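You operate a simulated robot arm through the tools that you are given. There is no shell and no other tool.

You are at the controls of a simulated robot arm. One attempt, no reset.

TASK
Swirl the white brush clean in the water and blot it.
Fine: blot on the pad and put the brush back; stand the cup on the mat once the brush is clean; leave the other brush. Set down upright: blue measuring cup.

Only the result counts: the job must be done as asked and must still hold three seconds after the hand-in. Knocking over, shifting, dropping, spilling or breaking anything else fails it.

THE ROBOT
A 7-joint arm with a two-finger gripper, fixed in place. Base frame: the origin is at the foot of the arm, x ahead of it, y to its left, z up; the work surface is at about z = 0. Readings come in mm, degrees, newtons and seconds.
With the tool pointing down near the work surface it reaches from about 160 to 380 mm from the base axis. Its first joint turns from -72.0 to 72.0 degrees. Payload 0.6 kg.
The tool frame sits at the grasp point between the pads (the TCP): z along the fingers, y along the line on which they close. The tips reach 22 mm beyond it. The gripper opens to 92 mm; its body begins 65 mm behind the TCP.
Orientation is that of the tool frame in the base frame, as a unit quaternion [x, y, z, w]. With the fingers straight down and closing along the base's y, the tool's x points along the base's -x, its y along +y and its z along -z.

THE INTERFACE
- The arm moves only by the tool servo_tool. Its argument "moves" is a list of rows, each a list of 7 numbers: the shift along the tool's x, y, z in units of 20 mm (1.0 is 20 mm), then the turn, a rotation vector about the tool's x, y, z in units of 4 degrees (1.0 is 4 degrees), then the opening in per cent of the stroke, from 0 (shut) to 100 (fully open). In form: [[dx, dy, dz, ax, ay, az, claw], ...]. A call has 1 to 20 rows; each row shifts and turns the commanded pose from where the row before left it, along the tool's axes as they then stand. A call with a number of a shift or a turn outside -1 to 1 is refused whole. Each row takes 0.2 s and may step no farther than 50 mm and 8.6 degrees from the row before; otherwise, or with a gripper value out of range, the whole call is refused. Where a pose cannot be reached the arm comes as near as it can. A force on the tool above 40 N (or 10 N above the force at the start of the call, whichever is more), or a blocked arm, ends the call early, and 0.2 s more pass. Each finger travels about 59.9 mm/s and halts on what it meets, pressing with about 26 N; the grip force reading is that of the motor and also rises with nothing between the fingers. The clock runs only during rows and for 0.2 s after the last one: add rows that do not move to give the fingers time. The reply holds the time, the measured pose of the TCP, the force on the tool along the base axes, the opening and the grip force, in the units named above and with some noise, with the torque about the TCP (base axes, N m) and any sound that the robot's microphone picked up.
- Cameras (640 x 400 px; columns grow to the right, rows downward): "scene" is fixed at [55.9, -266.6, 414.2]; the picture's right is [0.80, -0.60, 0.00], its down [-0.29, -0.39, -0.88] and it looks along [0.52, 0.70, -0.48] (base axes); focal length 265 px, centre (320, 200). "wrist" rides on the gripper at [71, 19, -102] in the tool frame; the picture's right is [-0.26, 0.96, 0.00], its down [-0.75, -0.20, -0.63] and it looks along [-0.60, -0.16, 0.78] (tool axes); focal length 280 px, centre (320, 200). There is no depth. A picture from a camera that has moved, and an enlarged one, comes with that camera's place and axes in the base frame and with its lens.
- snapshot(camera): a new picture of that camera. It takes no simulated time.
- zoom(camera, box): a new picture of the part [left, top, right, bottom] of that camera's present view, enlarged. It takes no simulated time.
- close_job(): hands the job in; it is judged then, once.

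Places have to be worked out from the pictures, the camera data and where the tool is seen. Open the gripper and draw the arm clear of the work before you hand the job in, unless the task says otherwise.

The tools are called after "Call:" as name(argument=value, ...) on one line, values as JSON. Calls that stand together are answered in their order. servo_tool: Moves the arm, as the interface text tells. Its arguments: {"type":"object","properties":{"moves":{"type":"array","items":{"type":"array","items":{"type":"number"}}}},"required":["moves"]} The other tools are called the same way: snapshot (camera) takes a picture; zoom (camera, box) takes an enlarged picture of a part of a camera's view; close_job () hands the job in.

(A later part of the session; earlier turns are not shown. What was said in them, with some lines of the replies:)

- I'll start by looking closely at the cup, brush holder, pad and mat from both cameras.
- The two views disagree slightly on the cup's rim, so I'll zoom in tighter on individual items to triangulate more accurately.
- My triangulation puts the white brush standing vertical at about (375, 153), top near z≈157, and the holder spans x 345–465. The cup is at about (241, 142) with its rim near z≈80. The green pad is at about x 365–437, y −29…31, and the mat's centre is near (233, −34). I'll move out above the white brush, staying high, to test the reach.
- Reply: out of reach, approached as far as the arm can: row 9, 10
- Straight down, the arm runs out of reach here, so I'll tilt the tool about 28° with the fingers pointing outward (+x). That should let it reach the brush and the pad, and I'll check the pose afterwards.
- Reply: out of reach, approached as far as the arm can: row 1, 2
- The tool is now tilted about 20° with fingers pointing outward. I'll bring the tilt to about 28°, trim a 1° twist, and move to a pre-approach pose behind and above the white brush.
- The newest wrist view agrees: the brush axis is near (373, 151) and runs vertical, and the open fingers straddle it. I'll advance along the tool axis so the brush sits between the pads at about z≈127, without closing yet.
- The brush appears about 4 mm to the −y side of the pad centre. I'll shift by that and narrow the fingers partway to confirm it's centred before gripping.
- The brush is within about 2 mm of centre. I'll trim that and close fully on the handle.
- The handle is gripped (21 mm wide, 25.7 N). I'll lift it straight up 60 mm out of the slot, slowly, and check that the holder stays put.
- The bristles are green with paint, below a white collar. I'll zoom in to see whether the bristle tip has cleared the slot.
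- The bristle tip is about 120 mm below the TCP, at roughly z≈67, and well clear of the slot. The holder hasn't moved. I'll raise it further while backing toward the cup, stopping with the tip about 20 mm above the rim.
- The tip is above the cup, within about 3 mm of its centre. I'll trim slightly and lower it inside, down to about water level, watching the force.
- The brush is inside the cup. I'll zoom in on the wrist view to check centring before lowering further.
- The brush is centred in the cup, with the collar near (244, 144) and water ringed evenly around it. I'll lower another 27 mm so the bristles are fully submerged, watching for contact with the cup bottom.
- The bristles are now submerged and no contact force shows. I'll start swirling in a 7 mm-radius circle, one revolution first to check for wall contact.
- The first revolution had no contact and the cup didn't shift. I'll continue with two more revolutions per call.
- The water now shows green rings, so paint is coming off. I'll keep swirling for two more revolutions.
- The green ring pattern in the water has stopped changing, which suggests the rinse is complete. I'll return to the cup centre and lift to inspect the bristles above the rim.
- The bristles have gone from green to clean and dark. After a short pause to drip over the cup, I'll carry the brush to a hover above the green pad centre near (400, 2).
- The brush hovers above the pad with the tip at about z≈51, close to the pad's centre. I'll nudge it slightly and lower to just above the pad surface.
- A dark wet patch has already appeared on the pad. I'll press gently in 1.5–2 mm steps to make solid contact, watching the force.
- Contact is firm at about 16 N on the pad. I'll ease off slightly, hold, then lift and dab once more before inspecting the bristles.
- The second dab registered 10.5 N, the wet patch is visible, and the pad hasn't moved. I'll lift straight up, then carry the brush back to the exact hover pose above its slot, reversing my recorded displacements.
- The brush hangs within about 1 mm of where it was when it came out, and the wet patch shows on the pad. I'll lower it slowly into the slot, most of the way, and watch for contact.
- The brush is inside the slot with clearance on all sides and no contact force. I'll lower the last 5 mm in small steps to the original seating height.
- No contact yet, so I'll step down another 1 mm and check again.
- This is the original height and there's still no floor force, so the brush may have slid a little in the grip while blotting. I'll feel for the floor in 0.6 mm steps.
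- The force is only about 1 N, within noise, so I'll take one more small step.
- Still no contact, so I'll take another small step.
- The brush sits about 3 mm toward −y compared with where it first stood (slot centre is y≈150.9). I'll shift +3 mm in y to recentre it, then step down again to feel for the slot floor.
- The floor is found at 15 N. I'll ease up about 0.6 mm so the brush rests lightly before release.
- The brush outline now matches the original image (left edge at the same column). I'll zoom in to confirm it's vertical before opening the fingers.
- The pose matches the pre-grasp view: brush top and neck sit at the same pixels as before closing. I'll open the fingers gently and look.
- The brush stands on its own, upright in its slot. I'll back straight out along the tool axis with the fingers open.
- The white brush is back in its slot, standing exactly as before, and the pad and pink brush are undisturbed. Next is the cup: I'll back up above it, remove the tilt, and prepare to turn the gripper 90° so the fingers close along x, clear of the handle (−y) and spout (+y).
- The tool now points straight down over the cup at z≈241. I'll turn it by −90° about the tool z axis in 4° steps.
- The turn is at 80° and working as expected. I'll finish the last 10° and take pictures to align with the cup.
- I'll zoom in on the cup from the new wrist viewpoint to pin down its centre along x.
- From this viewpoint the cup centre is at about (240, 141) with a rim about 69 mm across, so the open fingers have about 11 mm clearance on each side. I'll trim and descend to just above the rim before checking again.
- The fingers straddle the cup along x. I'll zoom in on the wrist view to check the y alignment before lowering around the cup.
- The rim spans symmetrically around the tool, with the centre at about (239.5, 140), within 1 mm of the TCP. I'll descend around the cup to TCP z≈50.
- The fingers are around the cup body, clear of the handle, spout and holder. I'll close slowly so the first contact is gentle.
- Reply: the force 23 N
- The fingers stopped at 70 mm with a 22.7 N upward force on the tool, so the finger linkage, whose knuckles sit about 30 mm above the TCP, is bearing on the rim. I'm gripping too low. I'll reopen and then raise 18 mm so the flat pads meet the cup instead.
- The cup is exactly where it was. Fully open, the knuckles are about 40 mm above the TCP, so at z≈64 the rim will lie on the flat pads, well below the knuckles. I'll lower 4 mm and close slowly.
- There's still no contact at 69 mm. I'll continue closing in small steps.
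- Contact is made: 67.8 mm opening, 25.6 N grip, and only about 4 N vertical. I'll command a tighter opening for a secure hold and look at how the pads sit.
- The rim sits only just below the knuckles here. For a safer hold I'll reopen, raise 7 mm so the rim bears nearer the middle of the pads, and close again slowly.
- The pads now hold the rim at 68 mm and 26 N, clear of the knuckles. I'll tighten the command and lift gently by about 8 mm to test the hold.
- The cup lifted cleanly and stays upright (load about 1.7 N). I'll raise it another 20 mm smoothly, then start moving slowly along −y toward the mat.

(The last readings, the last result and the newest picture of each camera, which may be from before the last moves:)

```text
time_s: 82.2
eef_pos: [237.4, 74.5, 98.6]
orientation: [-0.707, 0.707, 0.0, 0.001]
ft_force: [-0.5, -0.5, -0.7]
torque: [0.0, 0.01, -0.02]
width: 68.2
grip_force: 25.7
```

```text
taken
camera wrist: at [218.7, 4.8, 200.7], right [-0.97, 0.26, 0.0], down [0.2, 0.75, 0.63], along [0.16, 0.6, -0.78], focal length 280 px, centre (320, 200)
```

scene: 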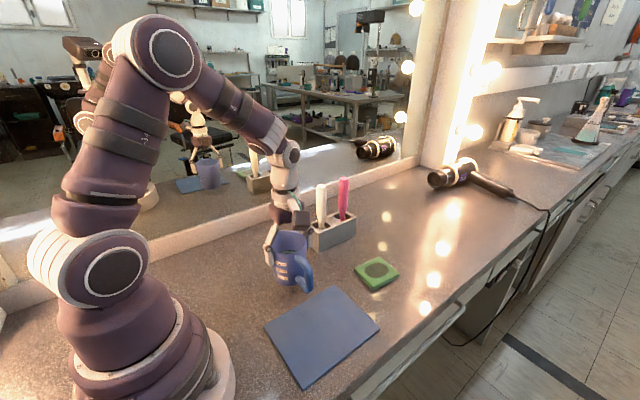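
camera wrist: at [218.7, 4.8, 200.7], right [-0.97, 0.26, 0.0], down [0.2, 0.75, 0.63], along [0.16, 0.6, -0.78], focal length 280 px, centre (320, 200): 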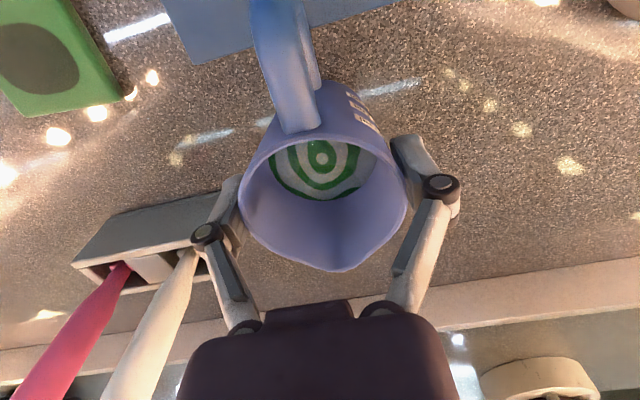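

The cup is steady and upright at y≈75 with the water undisturbed. I'll continue smoothly another 100 mm to bring it over the mat at about (232, −25).

Call:
servo_tool(moves=[[0.1, 0.01, 0, 0, 0, 0, 55], [0.2, 0.017, 0, 0, 0, 0, 55], [0.3, 0.017, 0, 0, 0, 0, 55], [0.38, 0.017, 0, 0, 0, 0, 55], [0.38, 0.017, 0, 0, 0, 0, 55], [0.38, 0.017, 0, 0, 0, 0, 55], [0.38, 0.017, 0, 0, 0, 0, 55], [0.38, 0.017, 0, 0, 0, 0, 55], [0.38, 0.017, 0, 0, 0, 0, 55], [0.38, 0.017, 0, 0, 0, 0, 55], [0.38, 0.017, 0, 0, 0, 0, 55], [0.38, 0.017, 0, 0, 0, 0, 55], [0.38, 0.017, 0, 0, 0, 0, 55], [0.3, 0.017, 0, 0, 0, 0, 55], [0.2, 0.017, 0, 0, 0, 0, 55], [0.1, 0.01, 0, 0, 0, 0, 55], [0, 0, 0, 0, 0, 0, 55], [0, 0, 0, 0, 0, 0, 55]])

Call:
snapshot(camera="scene")

Call:
snapshot(camera="wrist")

Call:
zoom(camera="scene", box=[240, 230, 400, 390])

```text
time_s: 86.0
eef_pos: [233.1, -24.0, 98.5]
orientation: [0.707, -0.707, 0.0, -0.001]
ft_force: [0.4, -1.2, -1.4]
torque: [0.03, 0.01, 0.04]
width: 67.9
grip_force: 26.3
```

```text
taken
```

scene: 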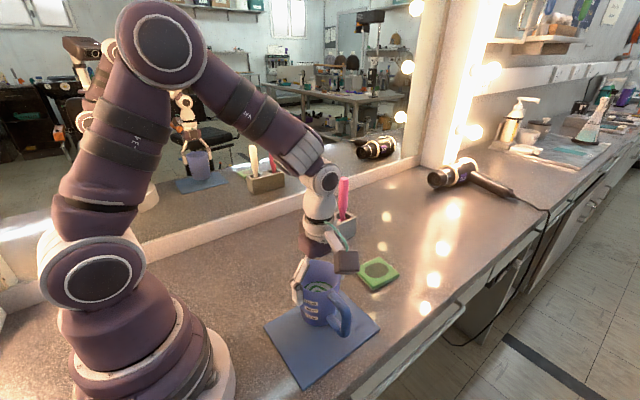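

```text
taken
camera wrist: at [214.0, -95.2, 200.4], right [-0.97, 0.26, 0.0], down [0.2, 0.75, 0.63], along [0.16, 0.6, -0.78], focal length 280 px, centre (320, 200)
```

wrist: 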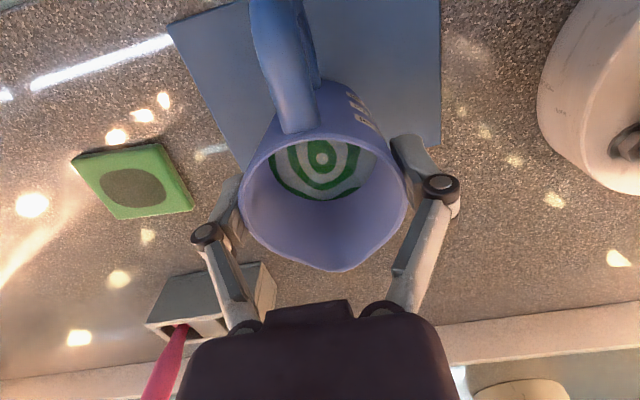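

```text
2.50 times, centred on (320, 310) of scene
camera zoom: at [55.9, -266.6, 414.2], right [0.8, -0.6, 0.0], down [-0.29, -0.39, -0.88], along [0.52, 0.7, -0.48], focal length 662 px, centre (320, -75)
```

zoom: 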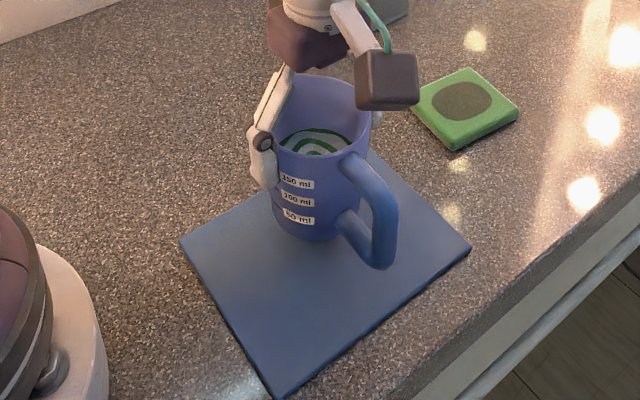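

The cup hangs upright over the mat at about (233, −24). The mat spans roughly x 150–309 and y −97…29, so the whole base lands on it. I'll lower 20 mm smoothly first.

Call:
servo_tool(moves=[[0, 0, 0.1, 0, 0, 0, 55], [0, 0, 0.2, 0, 0, 0, 55], [0, 0, 0.25, 0, 0, 0, 55], [0, 0, 0.2, 0, 0, 0, 55], [0, 0, 0.15, 0, 0, 0, 55], [0, 0, 0.1, 0, 0, 0, 55], [0, 0, 0, 0, 0, 0, 55], [0, 0, 0, 0, 0, 0, 55]])

Call:
zoom(camera="scene", box=[270, 250, 370, 350])

```text
time_s: 87.8
eef_pos: [231.9, -24.9, 78.0]
orientation: [-0.706, 0.708, 0.001, 0.001]
ft_force: [-0.4, 0.1, -2.2]
torque: [0.03, -0.01, 0.03]
width: 67.9
grip_force: 26.2
```

```text
4.00 times, centred on (320, 300) of scene
camera zoom: at [55.9, -266.6, 414.2], right [0.8, -0.6, 0.0], down [-0.29, -0.39, -0.88], along [0.52, 0.7, -0.48], focal length 1058 px, centre (320, -200)
```

zoom: 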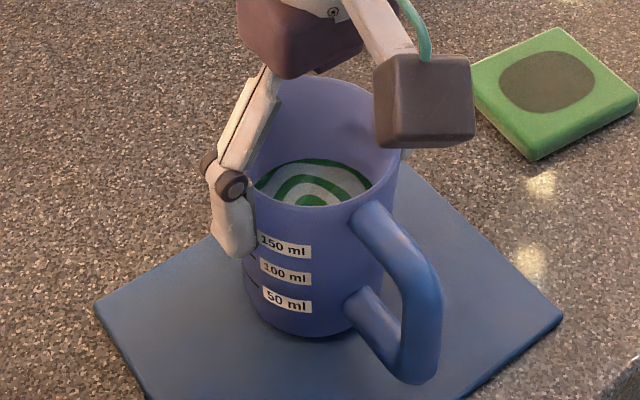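

The cup is just above the mat and the load still reads as hanging weight. I'll step down slowly, about 1 mm per row, and check the force for contact.

Call:
servo_tool(moves=[[0, 0, 0.05, 0, 0, 0, 55], [0, 0, 0.05, 0, 0, 0, 55], [0, 0, 0, 0, 0, 0, 55]])

```text
time_s: 88.6
eef_pos: [233.3, -26.1, 77.3]
orientation: [0.708, -0.707, -0.001, -0.001]
ft_force: [0.3, 0.8, -1.6]
torque: [0.0, 0.0, -0.01]
width: 67.9
grip_force: 26.1
```

No contact yet (−1.6 N). I'll continue down in 1 mm steps.

Call:
servo_tool(moves=[[0, 0, 0.05, 0, 0, 0, 55], [0, 0, 0.04, 0, 0, 0, 55], [0, 0, 0, 0, 0, 0, 55]])

```text
time_s: 89.4
eef_pos: [233.9, -26.9, 74.6]
orientation: [0.708, -0.707, 0.0, -0.001]
ft_force: [1.6, 3.2, 11.5]
torque: [0.06, -0.06, -0.03]
width: 68.4
grip_force: 26.3
```

Contact with the mat at about 11 N. I'll ease up about 0.5 mm to reduce the load before releasing.

Call:
servo_tool(moves=[[0, 0, -0.025, 0, 0, 0, 55], [0, 0, 0, 0, 0, 0, 55]])

Call:
zoom(camera="scene", box=[270, 250, 370, 350])

Call:
snapshot(camera="wrist")

```text
time_s: 90.0
eef_pos: [232.7, -25.2, 74.7]
orientation: [-0.707, 0.708, 0.0, 0.0]
ft_force: [1.8, -1.1, 1.5]
torque: [-0.07, -0.21, -0.05]
width: 67.9
grip_force: 26.3
```

```text
4.00 times, centred on (320, 300) of scene
camera zoom: at [55.9, -266.6, 414.2], right [0.8, -0.6, 0.0], down [-0.29, -0.39, -0.88], along [0.52, 0.7, -0.48], focal length 1058 px, centre (320, -200)
```

zoom: 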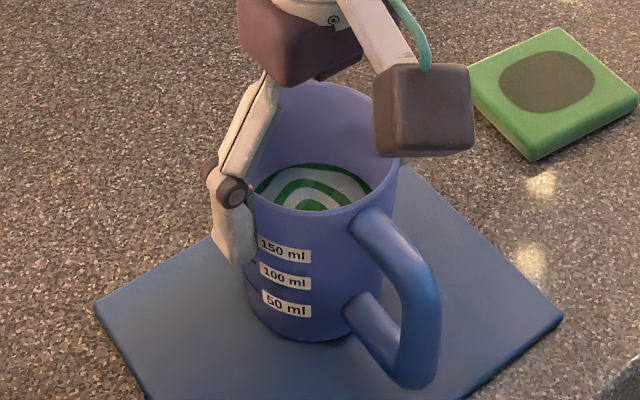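

```text
taken
camera wrist: at [213.9, -95.6, 177.1], right [-0.96, 0.26, 0.0], down [0.2, 0.75, 0.63], along [0.16, 0.6, -0.78], focal length 280 px, centre (320, 200)
```

wrist: 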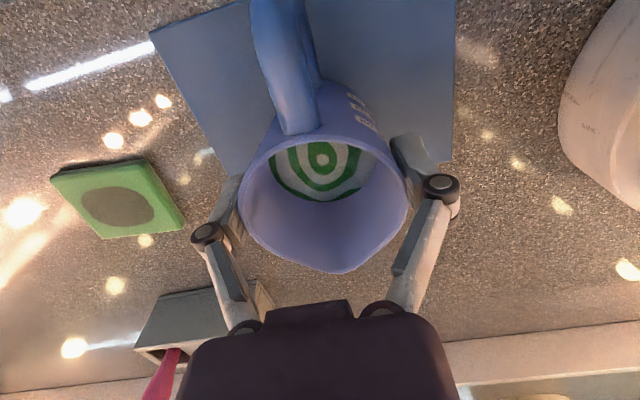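

The cup rests lightly on the mat (1.5 N) and is upright. I'll open the fingers gradually.

Call:
servo_tool(moves=[[0, 0, 0, 0, 0, 0, 70], [0, 0, 0, 0, 0, 0, 73], [0, 0, 0, 0, 0, 0, 75], [0, 0, 0, 0, 0, 0, 77], [0, 0, 0, 0, 0, 0, 80], [0, 0, 0, 0, 0, 0, 86], [0, 0, 0, 0, 0, 0, 94], [0, 0, 0, 0, 0, 0, 100], [0, 0, 0, 0, 0, 0, 100]])

Call:
zoom(camera="scene", box=[270, 250, 370, 350])

Call:
snapshot(camera="wrist")

```text
time_s: 92.0
eef_pos: [232.5, -24.1, 74.3]
orientation: [0.707, -0.707, 0.0, -0.001]
ft_force: [0.2, 0.4, 0.2]
torque: [0.0, 0.03, -0.01]
width: 92.1
grip_force: 0.0
```

```text
4.00 times, centred on (320, 300) of scene
camera zoom: at [55.9, -266.6, 414.2], right [0.8, -0.6, 0.0], down [-0.29, -0.39, -0.88], along [0.52, 0.7, -0.48], focal length 1058 px, centre (320, -200)
```

zoom: 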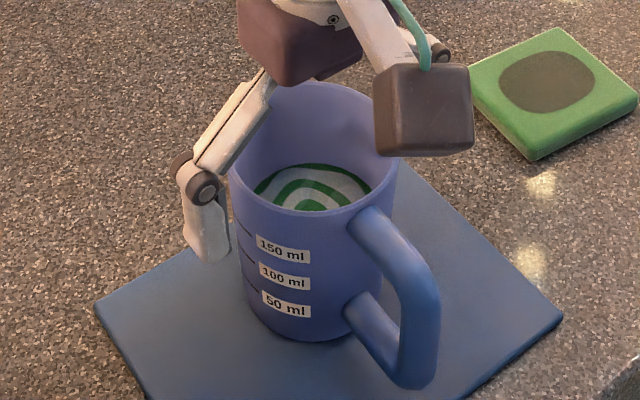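

```text
taken
camera wrist: at [214.0, -95.4, 177.1], right [-0.97, 0.26, 0.0], down [0.2, 0.75, 0.63], along [0.16, 0.6, -0.78], focal length 280 px, centre (320, 200)
```

wrist: 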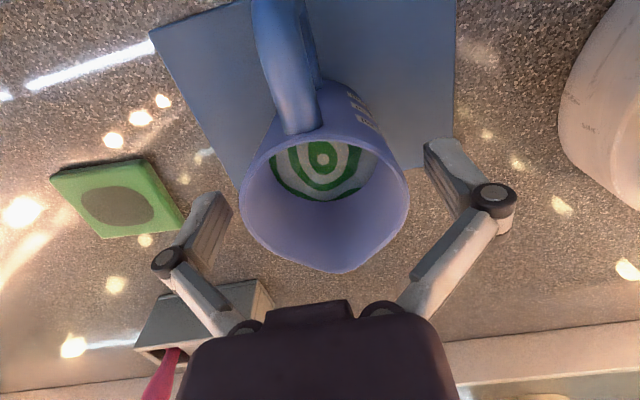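

The cup stands upright and free on the mat, fingers fully open. I'll raise straight up slowly, well above the cup.

Call:
servo_tool(moves=[[0, 0, -0.2, 0, 0, 0, 100], [0, 0, -0.4, 0, 0, 0, 100], [0, 0, -0.6, 0, 0, 0, 100], [0, 0, -0.8, 0, 0, 0, 100], [0, 0, -0.9, 0, 0, 0, 100], [0, 0, -0.9, 0, 0, 0, 100], [0, 0, -0.9, 0, 0, 0, 100], [0, 0, -0.9, 0, 0, 0, 100], [0, 0, -0.9, 0, 0, 0, 100], [0, 0, -0.9, 0, 0, 0, 100], [0, 0, -0.5, 0, 0, 0, 100], [0, 0, 0, 0, 0, 0, 100]])

Call:
snapshot(camera="scene")

Call:
snapshot(camera="wrist")

```text
time_s: 94.6
eef_pos: [232.2, -25.3, 231.9]
orientation: [0.707, -0.707, 0.0, -0.001]
ft_force: [-0.1, -0.2, 0.0]
torque: [0.0, 0.02, 0.02]
width: 91.8
grip_force: 0.0
```

```text
taken
```

scene: 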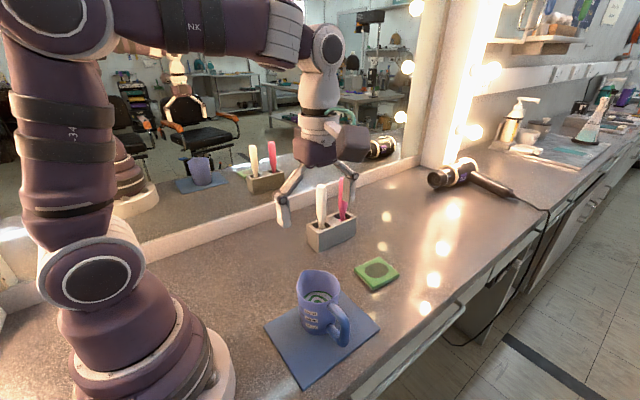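

```text
taken
camera wrist: at [213.3, -94.4, 335.1], right [-0.97, 0.26, 0.0], down [0.2, 0.75, 0.63], along [0.16, 0.6, -0.78], focal length 280 px, centre (320, 200)
```

wrist: 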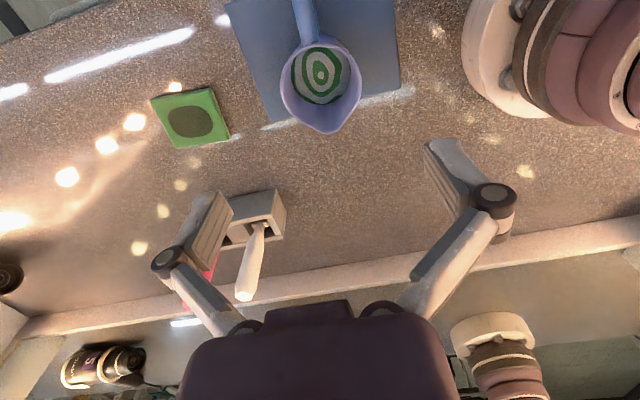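

The cup is on the mat and both brushes stand in the holder. I'll zoom in to verify each and raise the arm further clear.

Call:
servo_tool(moves=[[0, 0, -0.6, 0, 0, 0, 100], [0, 0, -0.8, 0, 0, 0, 100], [0, 0, -0.8, 0, 0, 0, 100], [0, 0, -0.6, 0, 0, 0, 100], [0, 0, 0, 0, 0, 0, 100], [0, 0, 0, 0, 0, 0, 100]])

Call:
zoom(camera="scene", box=[250, 250, 400, 390])

Call:
zoom(camera="scene", box=[290, 165, 410, 300])

Call:
snapshot(camera="wrist")

```text
time_s: 96.0
eef_pos: [232.8, -23.6, 288.9]
orientation: [0.708, -0.707, 0.0, -0.001]
ft_force: [-0.1, -0.1, 1.4]
torque: [-0.02, 0.02, 0.01]
width: 91.7
grip_force: 0.1
```

```text
2.86 times, centred on (325, 320) of scene
camera zoom: at [55.9, -266.6, 414.2], right [0.8, -0.6, 0.0], down [-0.29, -0.39, -0.88], along [0.52, 0.7, -0.48], focal length 756 px, centre (306, -143)
```

zoom: 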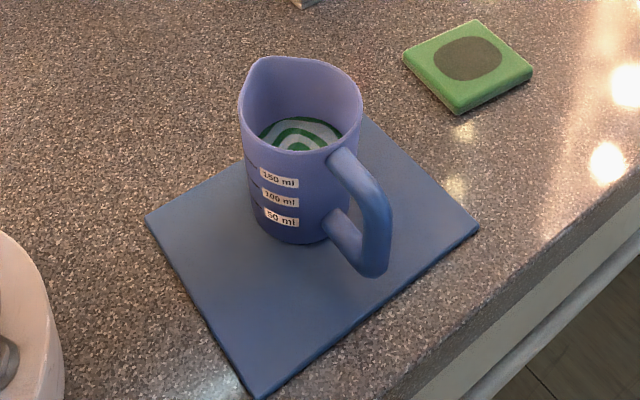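

```text
2.96 times, centred on (350, 232) of scene
camera zoom: at [55.9, -266.6, 414.2], right [0.8, -0.6, 0.0], down [-0.29, -0.39, -0.88], along [0.52, 0.7, -0.48], focal length 784 px, centre (231, 104)
```

zoom: 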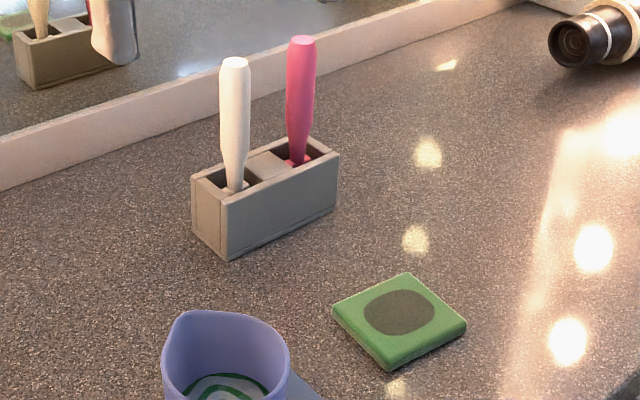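

```text
taken
camera wrist: at [213.4, -94.3, 391.0], right [-0.97, 0.26, 0.0], down [0.2, 0.75, 0.63], along [0.16, 0.6, -0.78], focal length 280 px, centre (320, 200)
```

wrist: 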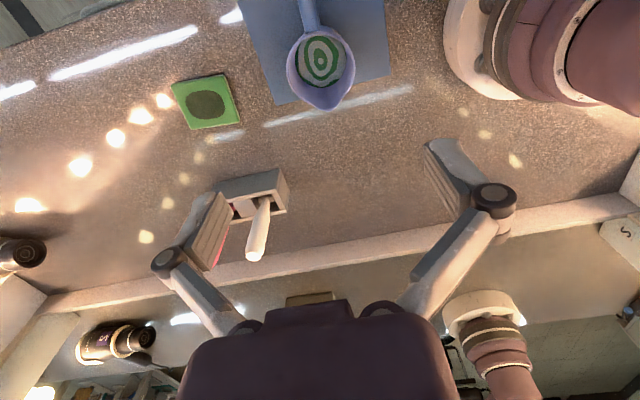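

Everything is in place:
- The white brush was rinsed clean and blotted, and stands upright in its slot.
- The pink brush, holder and pad are undisturbed.
- The cup stands upright on the mat with its water inside.
- The gripper is open and clear of the work.

I'm handing the job in.

Call:
close_job()

```text
The job is handed in.
```

The white brush is rinsed, blotted and back in its holder, and the blue measuring cup is standing upright on the mat. I handed the job in but don't have the result.

- **Rinse:** I swirled the brush for five turns in the cup. The green paint came off into the water and the bristles came out dark.
- **Blot:** I pressed the brush onto the green pad twice. It left a wet patch and the pad didn't move.
- **Brush back:** It stands upright in its own slot, as it did at the start. I didn't touch the pink brush.
- **Cup:** I moved it only after the brush was back. My first try at gripping it was too low, and the fingers pressed down on the rim with about 23 N. The cup didn't shift, so I opened up and gripped higher. No spill showed in the pictures during the move.

At the end the gripper was open and raised clear of the work.
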